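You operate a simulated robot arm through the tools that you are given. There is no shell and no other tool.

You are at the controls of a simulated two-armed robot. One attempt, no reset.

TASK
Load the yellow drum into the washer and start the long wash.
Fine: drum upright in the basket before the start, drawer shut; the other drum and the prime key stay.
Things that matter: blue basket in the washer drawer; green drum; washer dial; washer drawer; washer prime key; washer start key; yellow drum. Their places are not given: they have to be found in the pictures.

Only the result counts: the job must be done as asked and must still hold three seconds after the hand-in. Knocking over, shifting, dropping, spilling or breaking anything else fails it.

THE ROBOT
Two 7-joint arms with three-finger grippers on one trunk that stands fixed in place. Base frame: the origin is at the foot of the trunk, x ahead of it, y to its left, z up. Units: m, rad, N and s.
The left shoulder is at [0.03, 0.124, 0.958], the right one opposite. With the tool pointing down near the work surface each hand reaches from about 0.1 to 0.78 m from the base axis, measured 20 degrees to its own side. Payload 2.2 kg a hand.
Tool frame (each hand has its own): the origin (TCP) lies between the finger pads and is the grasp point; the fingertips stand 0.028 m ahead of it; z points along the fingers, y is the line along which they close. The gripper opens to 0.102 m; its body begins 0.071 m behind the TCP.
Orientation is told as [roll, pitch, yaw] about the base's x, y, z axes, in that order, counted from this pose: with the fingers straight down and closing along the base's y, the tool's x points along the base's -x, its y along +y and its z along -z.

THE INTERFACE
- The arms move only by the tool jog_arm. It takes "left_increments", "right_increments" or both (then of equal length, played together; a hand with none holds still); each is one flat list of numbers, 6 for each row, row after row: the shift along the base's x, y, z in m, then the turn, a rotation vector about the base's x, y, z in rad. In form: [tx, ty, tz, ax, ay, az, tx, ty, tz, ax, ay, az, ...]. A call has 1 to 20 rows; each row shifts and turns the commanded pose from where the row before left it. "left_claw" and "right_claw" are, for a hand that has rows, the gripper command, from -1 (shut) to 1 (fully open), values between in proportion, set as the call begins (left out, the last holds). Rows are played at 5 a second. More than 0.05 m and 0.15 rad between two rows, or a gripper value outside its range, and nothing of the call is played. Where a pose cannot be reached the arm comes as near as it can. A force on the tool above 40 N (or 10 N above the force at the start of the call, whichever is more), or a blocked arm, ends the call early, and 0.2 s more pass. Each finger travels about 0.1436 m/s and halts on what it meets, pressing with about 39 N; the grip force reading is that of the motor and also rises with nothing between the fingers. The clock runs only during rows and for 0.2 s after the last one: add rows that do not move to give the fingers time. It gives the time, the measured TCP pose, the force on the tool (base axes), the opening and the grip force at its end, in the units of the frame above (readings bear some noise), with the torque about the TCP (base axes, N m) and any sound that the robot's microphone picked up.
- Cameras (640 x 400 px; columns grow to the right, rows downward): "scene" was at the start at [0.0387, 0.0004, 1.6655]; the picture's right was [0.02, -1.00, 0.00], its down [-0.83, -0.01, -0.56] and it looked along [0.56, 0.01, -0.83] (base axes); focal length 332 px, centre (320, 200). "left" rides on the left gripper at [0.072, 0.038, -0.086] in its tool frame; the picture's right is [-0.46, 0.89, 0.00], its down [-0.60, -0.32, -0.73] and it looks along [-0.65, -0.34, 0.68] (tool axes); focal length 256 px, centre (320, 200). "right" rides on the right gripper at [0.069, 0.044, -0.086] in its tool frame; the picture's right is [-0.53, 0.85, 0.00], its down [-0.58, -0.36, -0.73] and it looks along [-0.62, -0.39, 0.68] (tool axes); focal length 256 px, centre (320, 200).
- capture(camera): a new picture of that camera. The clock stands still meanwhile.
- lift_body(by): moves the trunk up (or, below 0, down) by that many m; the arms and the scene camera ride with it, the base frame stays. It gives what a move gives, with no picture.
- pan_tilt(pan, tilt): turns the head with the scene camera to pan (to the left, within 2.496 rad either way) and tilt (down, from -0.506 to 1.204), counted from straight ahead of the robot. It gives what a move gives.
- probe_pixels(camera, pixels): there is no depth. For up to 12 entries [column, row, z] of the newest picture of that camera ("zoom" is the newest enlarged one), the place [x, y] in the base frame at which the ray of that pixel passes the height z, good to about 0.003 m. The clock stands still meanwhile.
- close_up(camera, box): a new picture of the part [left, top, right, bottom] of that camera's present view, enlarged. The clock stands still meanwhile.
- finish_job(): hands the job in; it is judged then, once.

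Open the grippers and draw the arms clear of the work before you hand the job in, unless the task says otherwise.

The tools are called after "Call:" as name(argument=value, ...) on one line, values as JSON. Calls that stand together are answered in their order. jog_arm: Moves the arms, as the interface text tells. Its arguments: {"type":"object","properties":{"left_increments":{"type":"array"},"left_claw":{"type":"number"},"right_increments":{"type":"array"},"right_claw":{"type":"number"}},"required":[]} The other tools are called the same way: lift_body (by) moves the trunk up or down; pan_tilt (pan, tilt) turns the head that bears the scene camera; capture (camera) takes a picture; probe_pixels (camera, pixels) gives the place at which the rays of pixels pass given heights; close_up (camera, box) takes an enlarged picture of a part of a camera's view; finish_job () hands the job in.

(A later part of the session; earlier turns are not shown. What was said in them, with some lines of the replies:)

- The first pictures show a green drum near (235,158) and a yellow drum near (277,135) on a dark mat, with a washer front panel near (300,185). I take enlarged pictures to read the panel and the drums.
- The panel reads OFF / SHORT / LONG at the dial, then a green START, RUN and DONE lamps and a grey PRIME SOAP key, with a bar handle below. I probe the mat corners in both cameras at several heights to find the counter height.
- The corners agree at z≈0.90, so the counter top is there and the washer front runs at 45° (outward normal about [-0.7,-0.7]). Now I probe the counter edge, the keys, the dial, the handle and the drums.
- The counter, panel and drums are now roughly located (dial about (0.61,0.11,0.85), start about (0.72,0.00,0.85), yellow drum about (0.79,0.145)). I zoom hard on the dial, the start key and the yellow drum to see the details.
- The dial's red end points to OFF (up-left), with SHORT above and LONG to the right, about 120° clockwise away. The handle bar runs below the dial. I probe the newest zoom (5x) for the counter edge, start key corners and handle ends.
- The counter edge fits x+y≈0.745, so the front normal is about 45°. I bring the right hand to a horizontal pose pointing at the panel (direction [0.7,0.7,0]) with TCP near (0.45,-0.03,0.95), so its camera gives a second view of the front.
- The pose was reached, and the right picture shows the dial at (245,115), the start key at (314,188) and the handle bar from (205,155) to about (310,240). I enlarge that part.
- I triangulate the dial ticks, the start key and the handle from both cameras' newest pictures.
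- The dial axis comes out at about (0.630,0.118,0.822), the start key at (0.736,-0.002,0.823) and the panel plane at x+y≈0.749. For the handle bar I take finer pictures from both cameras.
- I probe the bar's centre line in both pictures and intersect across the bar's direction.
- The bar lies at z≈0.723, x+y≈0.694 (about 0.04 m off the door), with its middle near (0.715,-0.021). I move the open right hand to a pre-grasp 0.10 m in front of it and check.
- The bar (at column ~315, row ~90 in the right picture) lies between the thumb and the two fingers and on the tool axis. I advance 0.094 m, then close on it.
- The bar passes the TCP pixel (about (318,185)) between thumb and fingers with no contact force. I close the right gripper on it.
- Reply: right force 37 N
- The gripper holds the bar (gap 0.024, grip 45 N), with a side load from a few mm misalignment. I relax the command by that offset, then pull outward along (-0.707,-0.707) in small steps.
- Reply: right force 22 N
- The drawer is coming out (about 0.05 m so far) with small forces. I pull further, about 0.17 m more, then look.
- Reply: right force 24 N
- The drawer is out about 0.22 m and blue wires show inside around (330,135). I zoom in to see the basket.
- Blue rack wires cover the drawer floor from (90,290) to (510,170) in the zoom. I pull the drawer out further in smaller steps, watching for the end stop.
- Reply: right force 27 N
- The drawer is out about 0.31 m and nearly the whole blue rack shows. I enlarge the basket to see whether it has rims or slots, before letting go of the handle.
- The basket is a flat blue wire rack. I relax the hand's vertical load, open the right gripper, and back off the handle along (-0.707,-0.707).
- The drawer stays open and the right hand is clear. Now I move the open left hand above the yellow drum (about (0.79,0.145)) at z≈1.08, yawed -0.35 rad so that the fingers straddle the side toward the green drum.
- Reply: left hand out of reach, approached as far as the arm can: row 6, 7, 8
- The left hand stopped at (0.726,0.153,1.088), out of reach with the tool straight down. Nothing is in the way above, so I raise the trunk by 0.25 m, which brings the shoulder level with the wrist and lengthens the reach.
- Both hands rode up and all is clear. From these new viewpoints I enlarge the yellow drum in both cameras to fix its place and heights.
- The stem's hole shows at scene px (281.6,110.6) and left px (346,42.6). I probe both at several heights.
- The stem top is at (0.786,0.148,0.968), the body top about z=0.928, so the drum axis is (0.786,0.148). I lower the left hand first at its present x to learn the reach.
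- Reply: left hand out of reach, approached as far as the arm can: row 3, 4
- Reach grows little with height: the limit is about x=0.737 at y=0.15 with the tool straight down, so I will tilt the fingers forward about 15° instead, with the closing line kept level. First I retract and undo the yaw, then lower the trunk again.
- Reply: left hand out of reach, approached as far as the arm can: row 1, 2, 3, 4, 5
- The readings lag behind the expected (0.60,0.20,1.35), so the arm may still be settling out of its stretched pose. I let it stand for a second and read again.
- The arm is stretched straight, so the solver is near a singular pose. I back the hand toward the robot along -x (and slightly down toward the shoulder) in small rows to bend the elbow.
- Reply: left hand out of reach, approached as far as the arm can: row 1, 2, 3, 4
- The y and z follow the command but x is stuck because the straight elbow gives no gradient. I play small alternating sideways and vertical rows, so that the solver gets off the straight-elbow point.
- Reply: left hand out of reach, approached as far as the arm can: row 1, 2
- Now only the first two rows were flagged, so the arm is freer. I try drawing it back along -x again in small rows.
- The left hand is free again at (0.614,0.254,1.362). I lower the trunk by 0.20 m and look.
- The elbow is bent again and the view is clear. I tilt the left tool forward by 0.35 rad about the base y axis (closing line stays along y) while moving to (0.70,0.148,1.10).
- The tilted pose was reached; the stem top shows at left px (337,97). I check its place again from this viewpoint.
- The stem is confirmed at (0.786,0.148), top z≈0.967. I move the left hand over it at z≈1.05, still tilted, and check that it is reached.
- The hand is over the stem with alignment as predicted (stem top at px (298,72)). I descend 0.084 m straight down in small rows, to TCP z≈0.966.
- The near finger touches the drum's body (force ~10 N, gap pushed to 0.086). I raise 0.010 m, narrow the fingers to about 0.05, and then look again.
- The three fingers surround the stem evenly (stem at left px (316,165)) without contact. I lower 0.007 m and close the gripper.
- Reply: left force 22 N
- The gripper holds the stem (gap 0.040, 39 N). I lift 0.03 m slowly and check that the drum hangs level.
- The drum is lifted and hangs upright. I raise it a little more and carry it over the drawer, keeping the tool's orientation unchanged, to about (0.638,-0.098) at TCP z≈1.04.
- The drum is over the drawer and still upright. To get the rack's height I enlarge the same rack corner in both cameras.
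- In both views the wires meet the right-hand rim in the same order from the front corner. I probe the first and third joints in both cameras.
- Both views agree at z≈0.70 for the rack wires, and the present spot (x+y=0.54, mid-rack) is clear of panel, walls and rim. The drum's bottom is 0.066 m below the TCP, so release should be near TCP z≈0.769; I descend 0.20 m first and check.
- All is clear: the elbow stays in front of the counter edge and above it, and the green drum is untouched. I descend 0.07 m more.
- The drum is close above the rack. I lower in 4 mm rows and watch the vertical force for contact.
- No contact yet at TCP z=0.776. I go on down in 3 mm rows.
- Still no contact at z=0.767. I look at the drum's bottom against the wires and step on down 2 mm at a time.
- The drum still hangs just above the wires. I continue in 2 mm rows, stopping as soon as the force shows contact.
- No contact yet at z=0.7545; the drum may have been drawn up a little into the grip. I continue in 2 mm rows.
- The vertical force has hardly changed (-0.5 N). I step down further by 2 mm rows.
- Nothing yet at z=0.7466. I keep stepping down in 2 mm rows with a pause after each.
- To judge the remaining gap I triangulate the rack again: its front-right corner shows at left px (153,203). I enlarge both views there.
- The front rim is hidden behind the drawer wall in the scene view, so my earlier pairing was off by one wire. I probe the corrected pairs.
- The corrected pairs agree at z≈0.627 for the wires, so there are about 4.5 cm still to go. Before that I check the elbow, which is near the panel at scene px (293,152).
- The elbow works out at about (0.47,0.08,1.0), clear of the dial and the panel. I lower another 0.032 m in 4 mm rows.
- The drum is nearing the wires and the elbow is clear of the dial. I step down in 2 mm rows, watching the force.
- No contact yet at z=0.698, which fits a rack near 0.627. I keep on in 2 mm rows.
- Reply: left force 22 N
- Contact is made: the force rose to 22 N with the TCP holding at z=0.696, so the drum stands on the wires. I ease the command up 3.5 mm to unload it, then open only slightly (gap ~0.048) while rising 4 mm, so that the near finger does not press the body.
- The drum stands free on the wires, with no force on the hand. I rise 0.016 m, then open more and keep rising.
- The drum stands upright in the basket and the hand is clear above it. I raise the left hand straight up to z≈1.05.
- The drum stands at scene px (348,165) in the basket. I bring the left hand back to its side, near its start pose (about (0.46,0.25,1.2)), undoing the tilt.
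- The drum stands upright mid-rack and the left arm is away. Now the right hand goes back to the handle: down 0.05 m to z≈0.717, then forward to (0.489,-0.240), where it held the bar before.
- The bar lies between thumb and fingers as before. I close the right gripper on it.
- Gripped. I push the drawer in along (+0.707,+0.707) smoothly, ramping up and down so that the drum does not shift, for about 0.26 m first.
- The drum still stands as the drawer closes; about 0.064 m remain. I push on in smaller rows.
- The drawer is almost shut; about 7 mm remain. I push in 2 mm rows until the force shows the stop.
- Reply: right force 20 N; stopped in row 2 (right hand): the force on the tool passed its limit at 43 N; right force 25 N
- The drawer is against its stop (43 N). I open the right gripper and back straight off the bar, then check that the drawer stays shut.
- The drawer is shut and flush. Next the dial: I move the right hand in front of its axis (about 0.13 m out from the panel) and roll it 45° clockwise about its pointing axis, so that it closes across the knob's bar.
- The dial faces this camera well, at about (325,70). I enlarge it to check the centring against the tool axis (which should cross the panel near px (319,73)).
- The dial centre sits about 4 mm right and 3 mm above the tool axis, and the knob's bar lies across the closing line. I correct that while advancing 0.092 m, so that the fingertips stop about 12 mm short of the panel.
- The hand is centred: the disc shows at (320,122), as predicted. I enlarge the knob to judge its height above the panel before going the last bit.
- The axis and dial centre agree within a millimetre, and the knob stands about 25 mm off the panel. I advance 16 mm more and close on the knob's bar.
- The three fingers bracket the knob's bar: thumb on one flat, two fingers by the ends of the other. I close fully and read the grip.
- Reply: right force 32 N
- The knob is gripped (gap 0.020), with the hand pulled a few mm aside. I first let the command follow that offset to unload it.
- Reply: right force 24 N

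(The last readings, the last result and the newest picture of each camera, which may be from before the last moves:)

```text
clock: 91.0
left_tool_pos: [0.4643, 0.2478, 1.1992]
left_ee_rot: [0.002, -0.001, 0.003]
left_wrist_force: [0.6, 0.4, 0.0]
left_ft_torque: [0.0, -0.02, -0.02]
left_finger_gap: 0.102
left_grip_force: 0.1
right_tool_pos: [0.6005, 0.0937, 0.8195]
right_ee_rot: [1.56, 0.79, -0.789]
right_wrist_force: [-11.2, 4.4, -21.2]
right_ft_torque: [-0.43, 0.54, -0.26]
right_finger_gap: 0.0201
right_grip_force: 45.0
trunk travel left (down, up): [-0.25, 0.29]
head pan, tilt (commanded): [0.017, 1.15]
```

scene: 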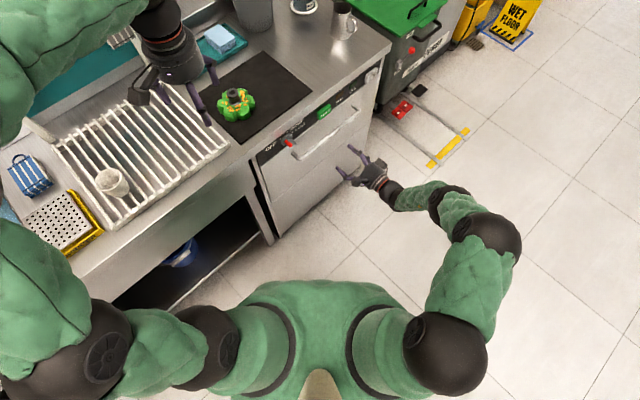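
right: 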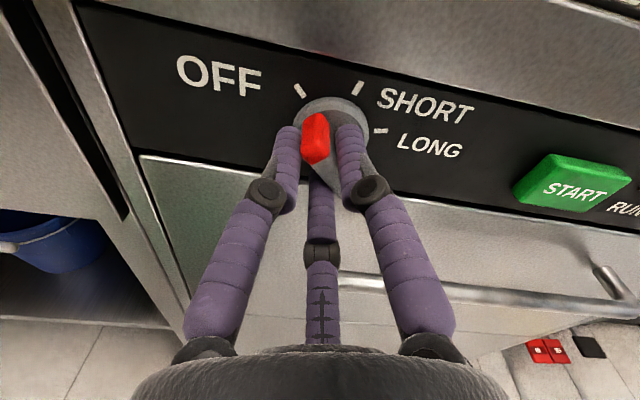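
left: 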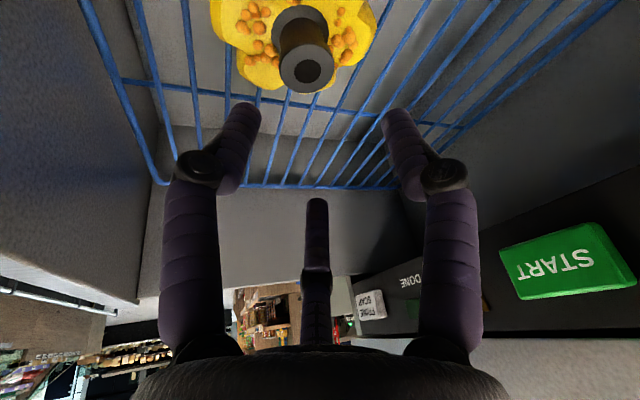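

The load is moderate (about 24 N). I begin turning clockwise: 30° in four rows, moving the TCP along the arc about the knob's axis.

Call:
jog_arm(right_increments=[-0.0005, 0.0005, 0.0, 0.0926, 0.0926, 0, -0.0002, 0.0002, 0.0005, 0.0926, 0.0926, 0, -0.0002, 0.0002, 0.0005, 0.0926, 0.0926, 0, -0.0002, 0.0002, 0.0005, 0.0926, 0.0926, 0, 0, 0, 0, 0, 0, 0], right_claw=-1)

Call:
capture(camera="right")

Call:
close_up(camera="scene", box=[230, 80, 358, 160])

```text
clock: 92.2
left_tool_pos: [0.4652, 0.2473, 1.2002]
left_ee_rot: [0.003, 0.003, 0.003]
left_wrist_force: [0.0, 0.1, 1.2]
left_ft_torque: [0.02, 0.01, 0.0]
left_finger_gap: 0.1016
left_grip_force: 0.0
right_tool_pos: [0.5999, 0.0924, 0.8224]
right_ee_rot: [1.557, 1.316, -0.8]
right_wrist_force: [-6.0, -5.1, -19.1]
right_ft_torque: [-0.72, 0.88, -0.16]
right_finger_gap: 0.02
right_grip_force: 44.8
trunk travel left (down, up): [-0.25, 0.29]
head pan, tilt (commanded): [0.017, 1.15]
```

```text
taken
```

right: 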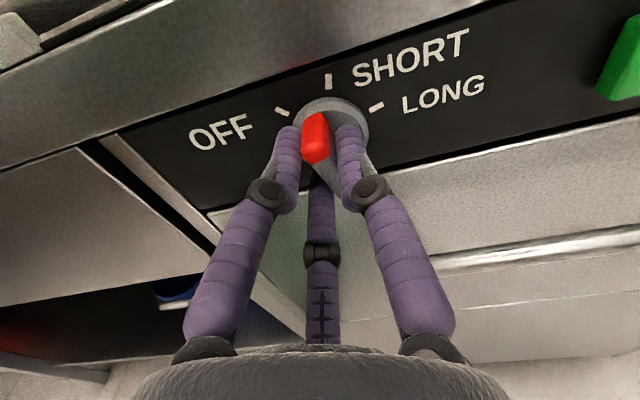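

```text
5.00 times, centred on (294, 120) of scene
```

zoom: 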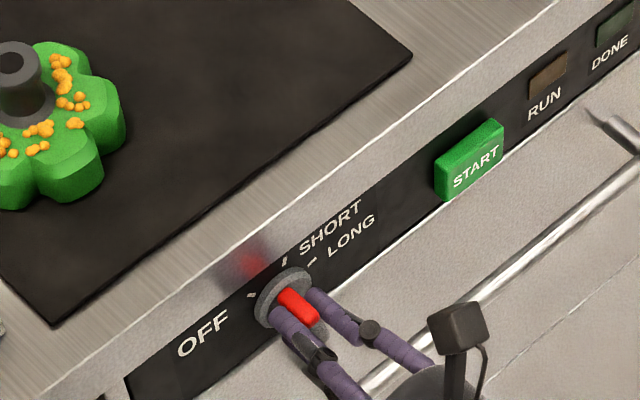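

The knob turns with the hand (the red end is now halfway to SHORT). I go on another 45°.

Call:
jog_arm(right_increments=[0.0001, -0.0001, 0.0009, 0.0926, 0.0926, 0, 0.0001, -0.0001, 0.0009, 0.0926, 0.0926, 0, 0.0001, -0.0001, 0.0009, 0.0926, 0.0926, 0, 0.0001, -0.0001, 0.0009, 0.0926, 0.0926, 0, 0.0004, -0.0004, 0.0007, 0.0926, 0.0926, 0, 0.0004, -0.0004, 0.0007, 0.0926, 0.0926, 0, 0, 0, 0, 0, 0, 0], right_claw=-1)

Call:
capture(camera="right")

Call:
close_up(camera="scene", box=[230, 80, 358, 160])

```text
clock: 93.8
left_tool_pos: [0.4665, 0.2474, 1.1995]
left_ee_rot: [0.005, 0.0, 0.004]
left_wrist_force: [-0.5, -1.7, -0.2]
left_ft_torque: [0.02, -0.04, 0.02]
left_finger_gap: 0.1021
left_grip_force: 0.1
right_tool_pos: [0.6035, 0.0903, 0.8259]
right_ee_rot: [-1.559, 1.038, 2.363]
right_wrist_force: [5.7, -17.6, -31.5]
right_ft_torque: [-0.27, 0.24, -0.64]
right_finger_gap: 0.0197
right_grip_force: 44.5
trunk travel left (down, up): [-0.25, 0.29]
head pan, tilt (commanded): [0.017, 1.15]
```

```text
taken
```

right: 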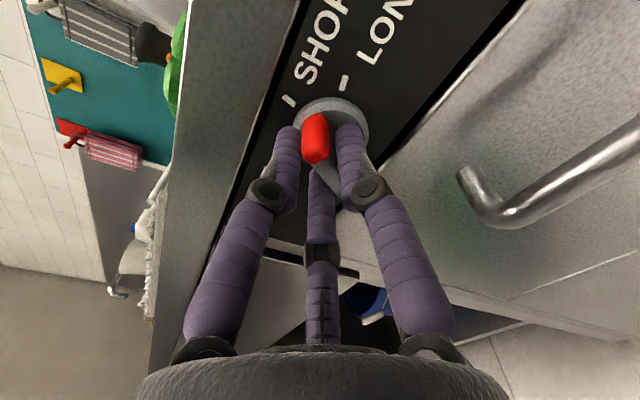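

```text
5.00 times, centred on (294, 120) of scene
```

zoom: 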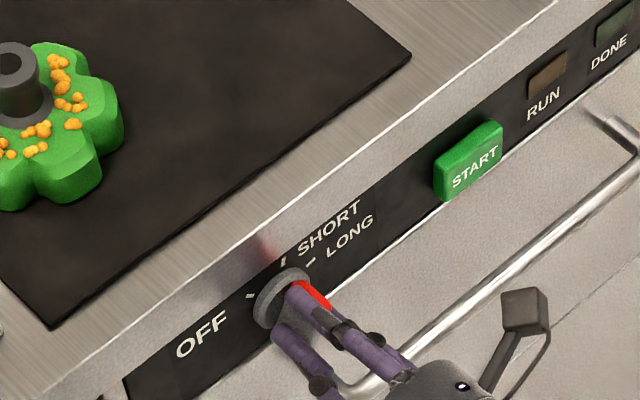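

After 75° the knob follows, with a side load showing that the axis is slightly lower than I assumed. I ease the command by that offset, then turn the remaining 45° along the corrected arc.

Call:
jog_arm(right_increments=[0.0022, -0.002, -0.0018, 0, 0, 0, 0.0005, -0.0005, -0.0001, 0.0926, 0.0926, 0, 0.0005, -0.0005, -0.0001, 0.0926, 0.0926, 0, 0.0005, -0.0005, -0.0001, 0.0926, 0.0926, 0, 0, 0, 0, 0, 0, 0], right_claw=-1)

Call:
capture(camera="right")

Call:
close_up(camera="scene", box=[230, 80, 358, 160])

```text
clock: 95.0
left_tool_pos: [0.4655, 0.2473, 1.2001]
left_ee_rot: [0.005, 0.001, 0.004]
left_wrist_force: [-0.5, -0.4, 0.2]
left_ft_torque: [0.0, 0.0, 0.01]
left_finger_gap: 0.1021
left_grip_force: 0.1
right_tool_pos: [0.6055, 0.0874, 0.8254]
right_ee_rot: [-1.57, 0.646, 2.358]
right_wrist_force: [-3.2, -12.4, -15.6]
right_ft_torque: [-0.74, 0.68, 0.63]
right_finger_gap: 0.0201
right_grip_force: 45.0
trunk travel left (down, up): [-0.25, 0.29]
head pan, tilt (commanded): [0.017, 1.15]
```

```text
taken
```

right: 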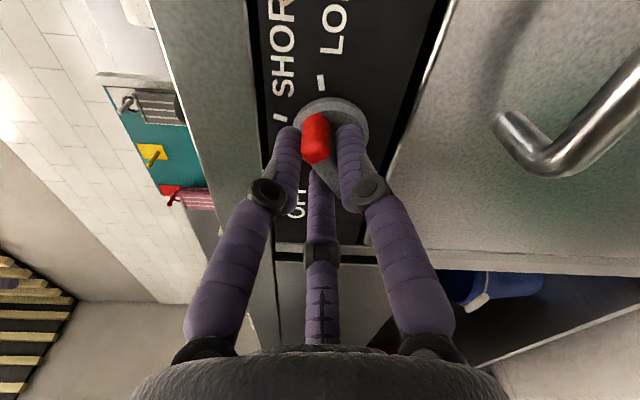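

```text
5.00 times, centred on (294, 120) of scene
```

zoom: 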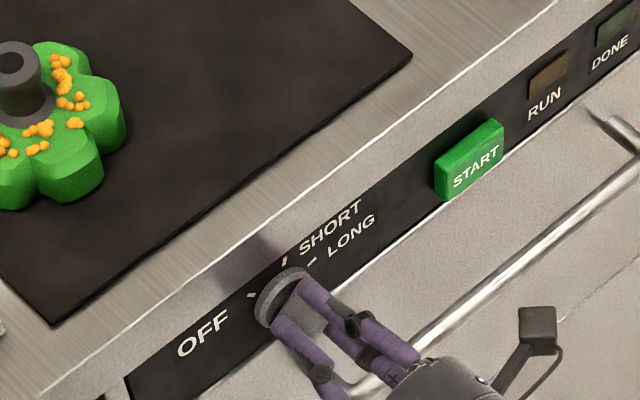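

About 98° are done; the LONG tick shows at (320,82) and should end where the OFF tick was (about (299,90)), so some 23° remain. I turn those three rows.

Call:
jog_arm(right_increments=[0.0003, -0.0006, -0.0007, 0.0926, 0.0926, 0, 0.0003, -0.0006, -0.0006, 0.0926, 0.0926, 0, 0.0003, -0.0006, -0.0006, 0.0926, 0.0926, 0, 0, 0, 0, 0, 0, 0], right_claw=-1)

Call:
capture(camera="right")

Call:
close_up(camera="scene", box=[262, 110, 326, 150])

Call:
close_up(camera="right", box=[256, 70, 384, 150])

```text
clock: 96.0
left_tool_pos: [0.4649, 0.248, 1.2014]
left_ee_rot: [0.005, 0.0, 0.004]
left_wrist_force: [-0.3, -0.7, 0.1]
left_ft_torque: [0.02, -0.01, 0.03]
left_finger_gap: 0.1018
left_grip_force: 0.1
right_tool_pos: [0.6048, 0.0858, 0.8245]
right_ee_rot: [-1.571, 0.254, 2.356]
right_wrist_force: [-3.0, -4.3, -6.5]
right_ft_torque: [-0.49, 0.07, 0.29]
right_finger_gap: 0.0199
right_grip_force: 45.0
trunk travel left (down, up): [-0.25, 0.29]
head pan, tilt (commanded): [0.017, 1.15]
```

```text
taken
```

right: 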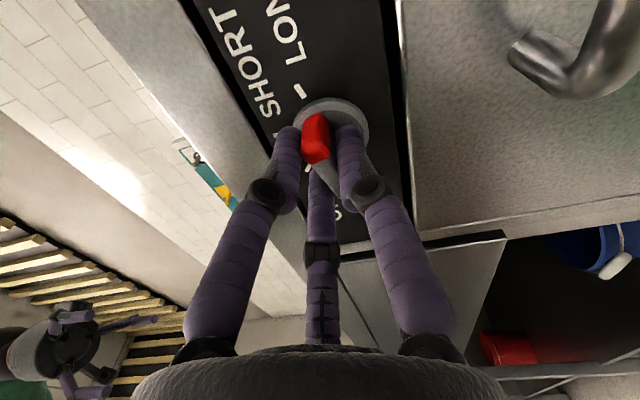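

```text
10.00 times, centred on (294, 130) of scene
```

zoom: 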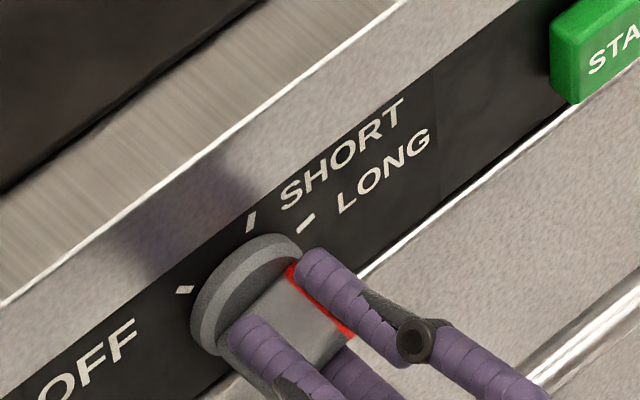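

```text
5.00 times, centred on (320, 110) of right
```

zoom: 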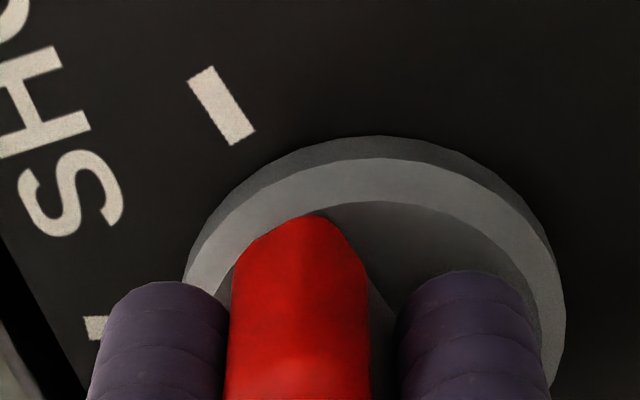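

The LONG tick now lies relative to the hand just as the OFF tick did before the grip (orientation 123° in both enlargements), so about 120° are done. I open the fingers partway, back off, and look at the pointer.

Call:
jog_arm(right_increments=[0, 0, 0, 0, 0, 0, 0, 0, 0, 0, 0, 0, 0, 0, 0, 0, 0, 0, -0.006, -0.006, 0, 0, 0, 0, -0.012, -0.012, 0, 0, 0, 0, -0.015, -0.015, 0, 0, 0, 0, -0.018, -0.018, 0, 0, 0, 0, -0.018, -0.018, 0, 0, 0, 0, 0, 0, 0, 0, 0, 0], right_claw=0.3)

Call:
capture(camera="right")

Call:
close_up(camera="scene", box=[262, 110, 326, 150])

Call:
close_up(camera="right", box=[272, 50, 368, 110])

```text
clock: 98.0
left_tool_pos: [0.464, 0.2478, 1.2011]
left_ee_rot: [0.005, 0.0, 0.003]
left_wrist_force: [-0.6, 0.4, 0.2]
left_ft_torque: [-0.04, 0.03, -0.02]
left_finger_gap: 0.1021
left_grip_force: 0.0
right_tool_pos: [0.5352, 0.0183, 0.8245]
right_ee_rot: [-1.571, 0.255, 2.356]
right_wrist_force: [0.5, 0.7, 0.3]
right_ft_torque: [0.04, -0.01, -0.01]
right_finger_gap: 0.0666
right_grip_force: 0.0
trunk travel left (down, up): [-0.25, 0.29]
head pan, tilt (commanded): [0.017, 1.15]
```

```text
taken
```

right: 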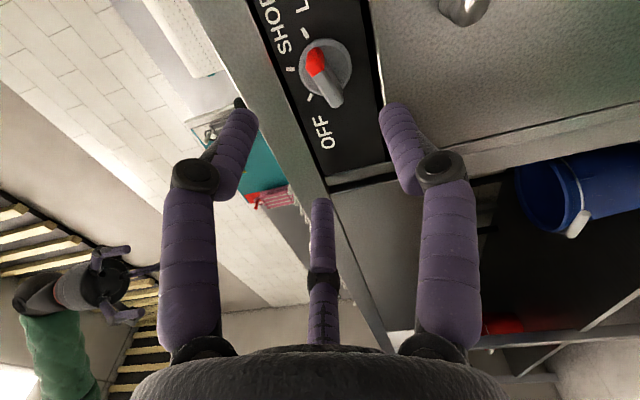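

```text
10.00 times, centred on (294, 130) of scene
```

zoom: 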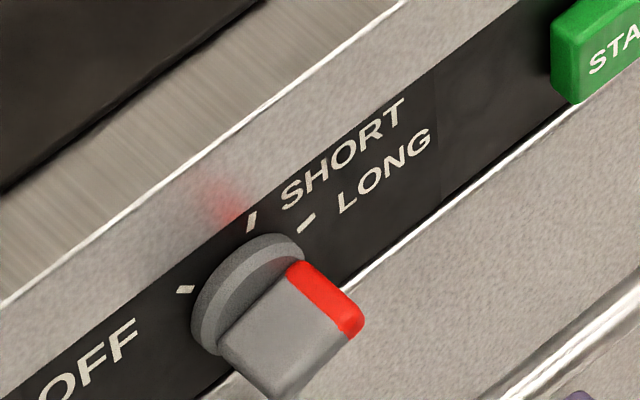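

```text
6.67 times, centred on (320, 80) of right
```

zoom: 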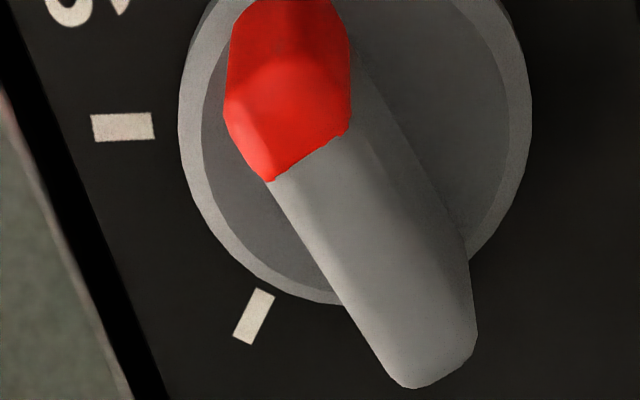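

The red end now points at LONG in the scene enlargement. I check the tick alignment in the right camera too.

Call:
close_up(camera="right", box=[272, 15, 368, 75])

Call:
close_up(camera="scene", box=[270, 90, 398, 170])

```text
6.67 times, centred on (320, 45) of right
```

zoom: 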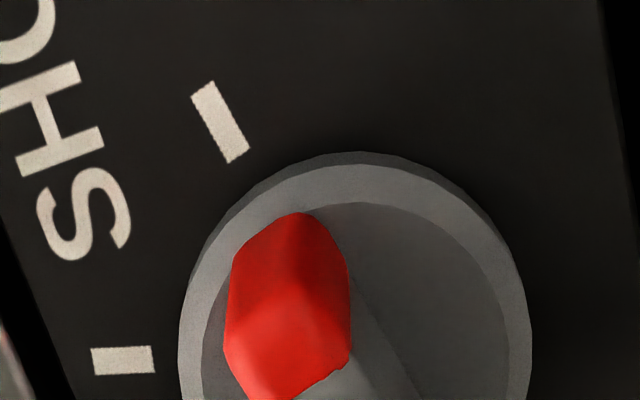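

```text
5.00 times, centred on (334, 130) of scene
```

zoom: 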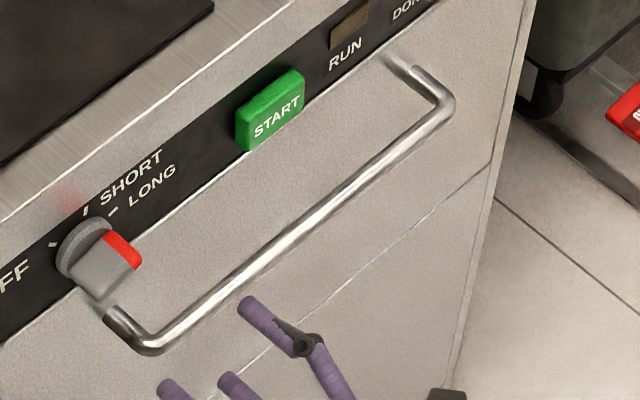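

The LONG tick stands to the pointer exactly as OFF did before, so the dial is on LONG. Now I close the right fingers and bring them in front of START (about (0.736,-0.002,0.823)), turning the wrist back by 120° on the way.

Call:
jog_arm(right_increments=[0.00956, -0.00425, -0.0001, -0.0926, -0.0926, 0, 0.00956, -0.00425, -0.0001, -0.0926, -0.0926, 0, 0.00956, -0.00425, -0.0001, -0.0926, -0.0926, 0, 0.00956, -0.00425, -0.0001, -0.0926, -0.0926, 0, 0.00956, -0.00425, -0.0001, -0.0926, -0.0926, 0, 0.00956, -0.00425, -0.0001, -0.0926, -0.0926, 0, 0.00956, -0.00425, -0.0001, -0.0926, -0.0926, 0, 0.00956, -0.00425, -0.0001, -0.0926, -0.0926, 0, 0.00956, -0.00425, -0.0001, -0.0926, -0.0926, 0, 0.00956, -0.00425, -0.0001, -0.0926, -0.0926, 0, 0.00956, -0.00425, -0.0001, -0.0926, -0.0926, 0, 0.00956, -0.00425, -0.0001, -0.0926, -0.0926, 0, 0.00956, -0.00425, -0.0001, -0.0926, -0.0926, 0, 0.00956, -0.00425, -0.0001, -0.0926, -0.0926, 0, 0.00956, -0.00425, -0.0001, -0.0926, -0.0926, 0, 0.00956, -0.00425, -0.0001, -0.0926, -0.0926, 0, 0, 0, 0, 0, 0, 0], right_claw=-1)

Call:
capture(camera="right")

Call:
close_up(camera="scene", box=[270, 80, 398, 160])

```text
clock: 101.6
left_tool_pos: [0.4635, 0.2486, 1.2006]
left_ee_rot: [0.004, 0.002, 0.004]
left_wrist_force: [-0.2, -0.1, 0.0]
left_ft_torque: [-0.03, -0.01, 0.03]
left_finger_gap: 0.1019
left_grip_force: 0.0
right_tool_pos: [0.6895, -0.0502, 0.8226]
right_ee_rot: [1.571, 0.787, -0.786]
right_wrist_force: [0.1, -0.3, -1.0]
right_ft_torque: [-0.03, -0.03, -0.01]
right_finger_gap: 0.0021
right_grip_force: 31.7
trunk travel left (down, up): [-0.25, 0.29]
head pan, tilt (commanded): [0.017, 1.15]
```

```text
taken
```

right: 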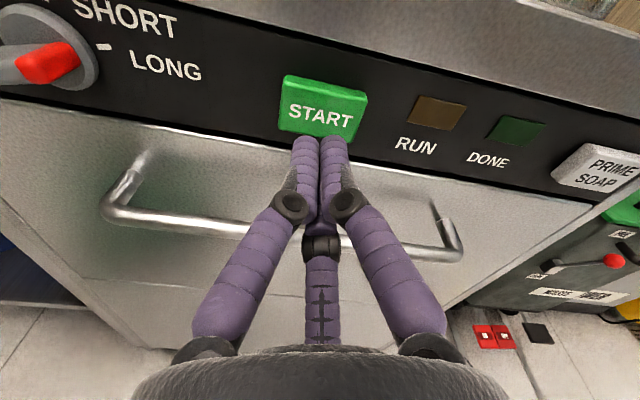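

```text
5.00 times, centred on (334, 120) of scene
```

zoom: 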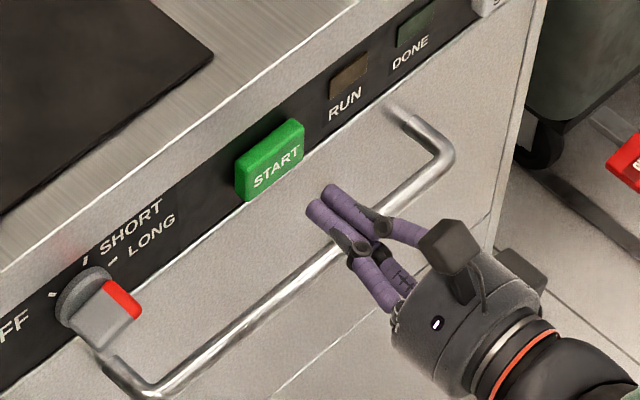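

START shows at (323,107), right on the fingers' line (axis at about (319,113)), and the dial reads LONG. I correct 2-4 mm and advance in small rows to press.

Call:
jog_arm(right_increments=[0.0018, -0.0018, 0.004, 0, 0, 0, 0.007, 0.007, 0, 0, 0, 0, 0.007, 0.007, 0, 0, 0, 0, 0.005, 0.005, 0, 0, 0, 0, 0.003, 0.003, 0, 0, 0, 0, 0, 0, 0, 0, 0, 0], right_claw=-1)

Call:
capture(camera="right")

Call:
close_up(camera="scene", box=[270, 80, 398, 160])

```text
clock: 103.0
left_tool_pos: [0.4649, 0.2481, 1.2013]
left_ee_rot: [0.003, -0.001, 0.003]
left_wrist_force: [0.3, -0.5, 0.1]
left_ft_torque: [-0.02, 0.01, -0.02]
left_finger_gap: 0.1019
left_grip_force: 0.0
right_tool_pos: [0.7145, -0.0303, 0.8271]
right_ee_rot: [1.571, 0.789, -0.787]
right_wrist_force: [0.1, 0.1, -0.3]
right_ft_torque: [0.03, 0.01, 0.02]
right_finger_gap: 0.0018
right_grip_force: 31.1
trunk travel left (down, up): [-0.25, 0.29]
head pan, tilt (commanded): [0.017, 1.15]
```

```text
taken
```

right: 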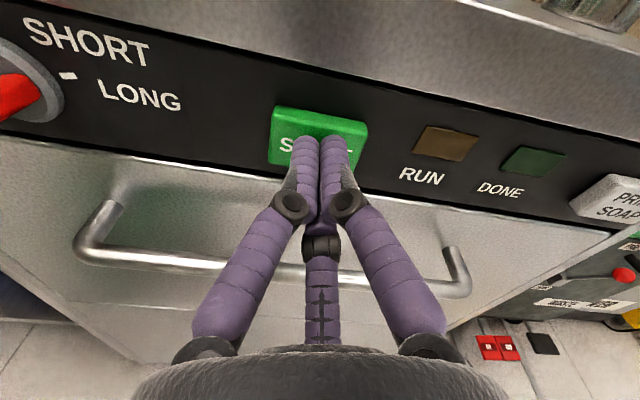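

```text
5.00 times, centred on (334, 120) of scene
```

zoom: 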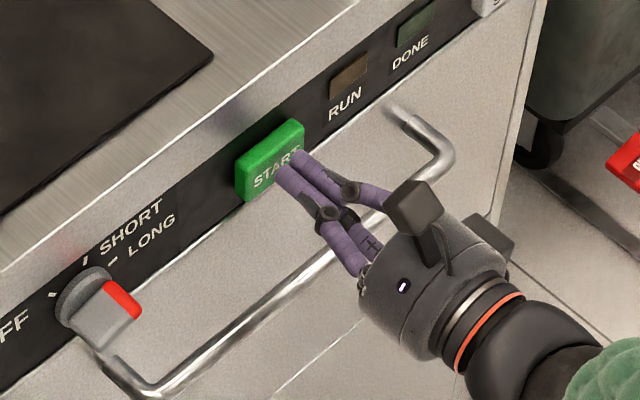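

The fingertips are about 7 mm from the key. I press on in 2 mm rows.

Call:
jog_arm(right_increments=[0.0015, 0.0015, 0, 0, 0, 0, 0.0015, 0.0015, 0, 0, 0, 0, 0.0015, 0.0015, 0, 0, 0, 0, 0.0015, 0.0015, 0, 0, 0, 0, 0, 0, 0, 0, 0, 0], right_claw=-1)

Call:
close_up(camera="right", box=[240, 80, 560, 280])

```text
clock: 104.2
left_tool_pos: [0.4649, 0.2476, 1.2006]
left_ee_rot: [0.004, 0.0, 0.004]
left_wrist_force: [-0.5, 0.5, 0.4]
left_ft_torque: [0.0, 0.02, 0.02]
left_finger_gap: 0.1021
left_grip_force: 0.0
right_tool_pos: [0.7198, -0.0234, 0.8265]
right_ee_rot: [1.571, 0.788, -0.785]
right_wrist_force: [0.1, -0.5, -0.4]
right_ft_torque: [0.02, -0.03, 0.01]
right_finger_gap: 0.0021
right_grip_force: 31.4
trunk travel left (down, up): [-0.25, 0.29]
head pan, tilt (commanded): [0.017, 1.15]
```

```text
2.00 times, centred on (400, 180) of right
```

zoom: 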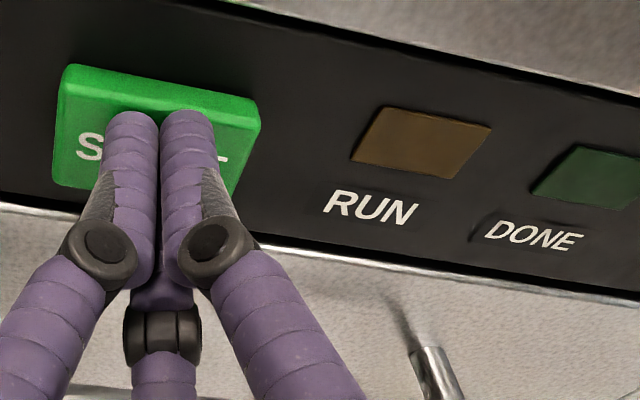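

No contact yet (force near zero). I go on in 2 mm rows until the key gives and the force or a sound shows it.

Call:
jog_arm(right_increments=[0.0015, 0.0015, 0, 0, 0, 0, 0.0015, 0.0015, 0, 0, 0, 0, 0, 0, 0, 0, 0, 0], right_claw=-1)

Call:
jog_arm(right_increments=[0.0015, 0.0015, 0, 0, 0, 0, 0.0015, 0.0015, 0, 0, 0, 0, 0, 0, 0, 0, 0, 0], right_claw=-1)

Call:
close_up(camera="right", box=[240, 80, 560, 280])

```text
clock: 105.0
left_tool_pos: [0.4646, 0.2483, 1.202]
left_ee_rot: [0.004, 0.0, 0.004]
left_wrist_force: [-0.6, 0.2, -1.1]
left_ft_torque: [-0.02, 0.02, -0.01]
left_finger_gap: 0.1021
left_grip_force: 0.0
right_tool_pos: [0.7221, -0.0209, 0.8279]
right_ee_rot: [1.57, 0.788, -0.787]
right_wrist_force: [-0.7, -1.1, 0.1]
right_ft_torque: [-0.04, 0.03, -0.05]
right_finger_gap: 0.006
right_grip_force: 31.5
trunk travel left (down, up): [-0.25, 0.29]
head pan, tilt (commanded): [0.017, 1.15]
```

```text
clock: 105.8
left_tool_pos: [0.4638, 0.2482, 1.2]
left_ee_rot: [0.002, -0.002, 0.004]
left_wrist_force: [0.8, 0.4, -0.5]
left_ft_torque: [-0.01, -0.01, 0.01]
left_finger_gap: 0.1019
left_grip_force: 0.2
right_tool_pos: [0.7246, -0.0186, 0.8274]
right_ee_rot: [1.571, 0.788, -0.786]
right_wrist_force: [-4.2, -3.6, -2.4]
right_ft_torque: [-0.08, -0.02, 0.02]
right_finger_gap: 0.0058
right_grip_force: 31.4
trunk travel left (down, up): [-0.25, 0.29]
head pan, tilt (commanded): [0.017, 1.15]
heard: click
```

```text
2.00 times, centred on (400, 180) of right
```

zoom: 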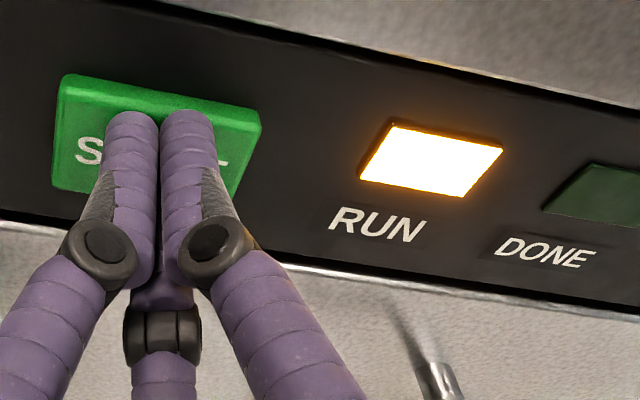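

A click was heard and the RUN lamp is lit. I back straight off the key and then open the gripper away from the panel.

Call:
jog_arm(right_increments=[-0.006, -0.006, 0, 0, 0, 0, -0.012, -0.012, 0, 0, 0, 0, -0.018, -0.018, 0, 0, 0, 0, -0.02, -0.02, 0, 0, 0, 0, -0.02, -0.02, 0, 0, 0, 0, -0.02, -0.02, 0, 0, 0, 0, -0.02, -0.02, 0, 0, 0, 0, 0, 0, 0, 0, 0, 0], right_claw=-1)

Call:
jog_arm(right_increments=[-0.02, -0.025, 0.01, 0, 0, 0, -0.02, -0.025, 0.01, 0, 0, 0, -0.02, -0.025, 0.01, 0, 0, 0, -0.02, -0.025, 0.01, 0, 0, 0, 0, 0, 0, 0, 0, 0], right_claw=1)

Call:
capture(camera="scene")

Call:
close_up(camera="scene", box=[200, 50, 424, 190])

Call:
capture(camera="right")

```text
clock: 107.6
left_tool_pos: [0.4638, 0.2475, 1.1997]
left_ee_rot: [0.001, 0.0, 0.002]
left_wrist_force: [0.2, 0.3, -0.9]
left_ft_torque: [0.01, -0.01, -0.03]
left_finger_gap: 0.102
left_grip_force: 0.1
right_tool_pos: [0.6084, -0.1334, 0.8266]
right_ee_rot: [1.57, 0.79, -0.785]
right_wrist_force: [-0.8, -1.6, 0.2]
right_ft_torque: [-0.01, 0.01, 0.02]
right_finger_gap: 0.0019
right_grip_force: 31.5
trunk travel left (down, up): [-0.25, 0.29]
head pan, tilt (commanded): [0.017, 1.15]
```

```text
clock: 108.8
left_tool_pos: [0.4658, 0.2481, 1.2008]
left_ee_rot: [0.003, -0.001, 0.003]
left_wrist_force: [0.4, 0.6, 0.1]
left_ft_torque: [0.04, 0.01, 0.02]
left_finger_gap: 0.1022
left_grip_force: 0.1
right_tool_pos: [0.5304, -0.2331, 0.8673]
right_ee_rot: [1.571, 0.789, -0.785]
right_wrist_force: [-0.4, 0.1, -0.4]
right_ft_torque: [-0.02, 0.01, 0.0]
right_finger_gap: 0.1018
right_grip_force: 0.0
trunk travel left (down, up): [-0.25, 0.29]
head pan, tilt (commanded): [0.017, 1.15]
```

```text
taken
```

scene: 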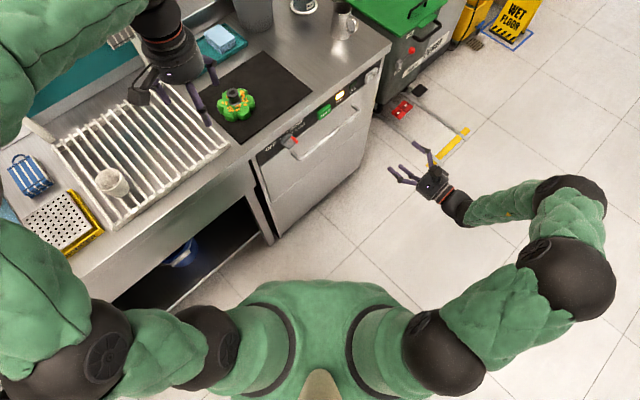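

```text
2.86 times, centred on (312, 120) of scene
```

zoom: 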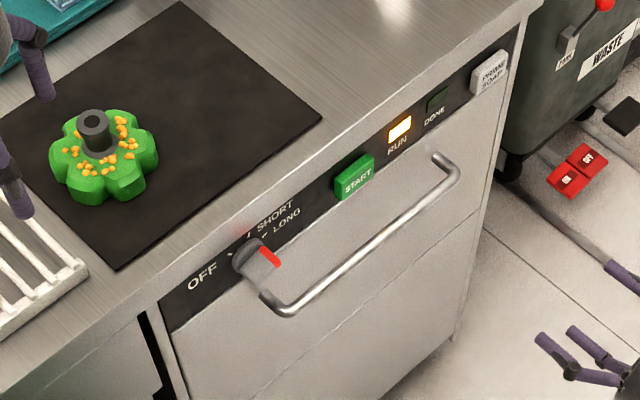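

```text
taken
```

right: 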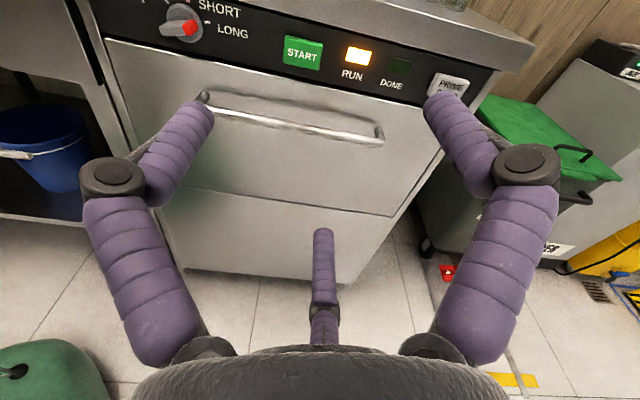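

RUN is lit, the dial is on LONG, the drawer is shut, and the prime key and the green drum look untouched. I draw the right hand a little further off and check the green drum's place and the lamp once more.

Call:
jog_arm(right_increments=[-0.02, -0.025, 0.02, 0, 0, 0, -0.02, -0.025, 0.02, 0, 0, 0, -0.02, -0.025, 0.02, 0, 0, 0, 0, 0, 0, 0, 0, 0, 0, 0, 0, 0, 0, 0, 0, 0, 0, 0, 0, 0, 0, 0, 0, 0, 0, 0, 0, 0, 0, 0, 0, 0], right_claw=1)

Call:
close_up(camera="scene", box=[200, 50, 424, 190])

Call:
probe_pixels(camera="zoom", pixels=[[94, 123, 0.96], [320, 118, 0.9], [118, 270, 0.9]])

```text
clock: 110.6
left_tool_pos: [0.4641, 0.2473, 1.1995]
left_ee_rot: [0.003, 0.0, 0.003]
left_wrist_force: [0.2, 0.3, 0.0]
left_ft_torque: [-0.01, -0.02, -0.01]
left_finger_gap: 0.1019
left_grip_force: 0.1
right_tool_pos: [0.4705, -0.3092, 0.9266]
right_ee_rot: [1.571, 0.788, -0.785]
right_wrist_force: [0.5, -0.3, -0.6]
right_ft_torque: [-0.01, 0.0, 0.01]
right_finger_gap: 0.102
right_grip_force: 0.1
trunk travel left (down, up): [-0.25, 0.29]
head pan, tilt (commanded): [0.017, 1.15]
```

```text
2.86 times, centred on (312, 120) of scene
```

zoom: 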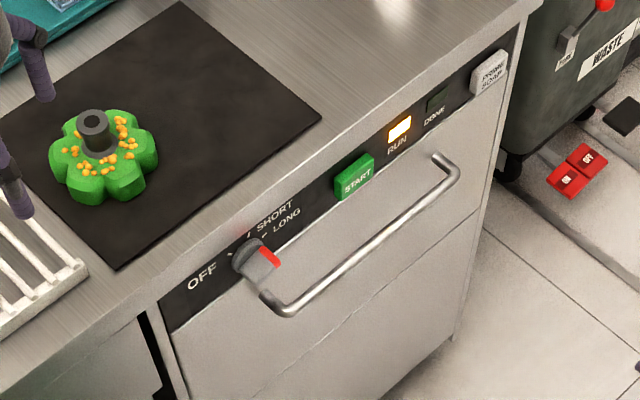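

```text
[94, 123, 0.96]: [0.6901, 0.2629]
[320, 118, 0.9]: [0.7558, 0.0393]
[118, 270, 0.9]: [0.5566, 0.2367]
```

The green drum is where it was (about (0.69,0.26)), the mat is unmoved, the drawer is shut, the dial is on LONG and RUN stays lit, with both grippers open and clear. I hand the job in.

Call:
finish_job()

```text
The job is handed in.
```

The yellow drum is in the washer and the long wash is running. The job is handed in, but I have not seen the judge's verdict.

- **Drum:** it stood upright on the blue rack when I released it, and still stood when I last saw it, with the drawer about 0.06 m from shut.
- **Drawer:** I pushed it in until it met its stop. It looks flush in the last picture.
- **Dial and start:** the pointer lines up with LONG. Pressing START gave a click, and the RUN lamp was still lit about five seconds later.
- **Left alone:** the green drum measures within a few mm of where it began, about the accuracy of the reading. I did not touch the prime key.

Both grippers are open and both arms are clear of the work.
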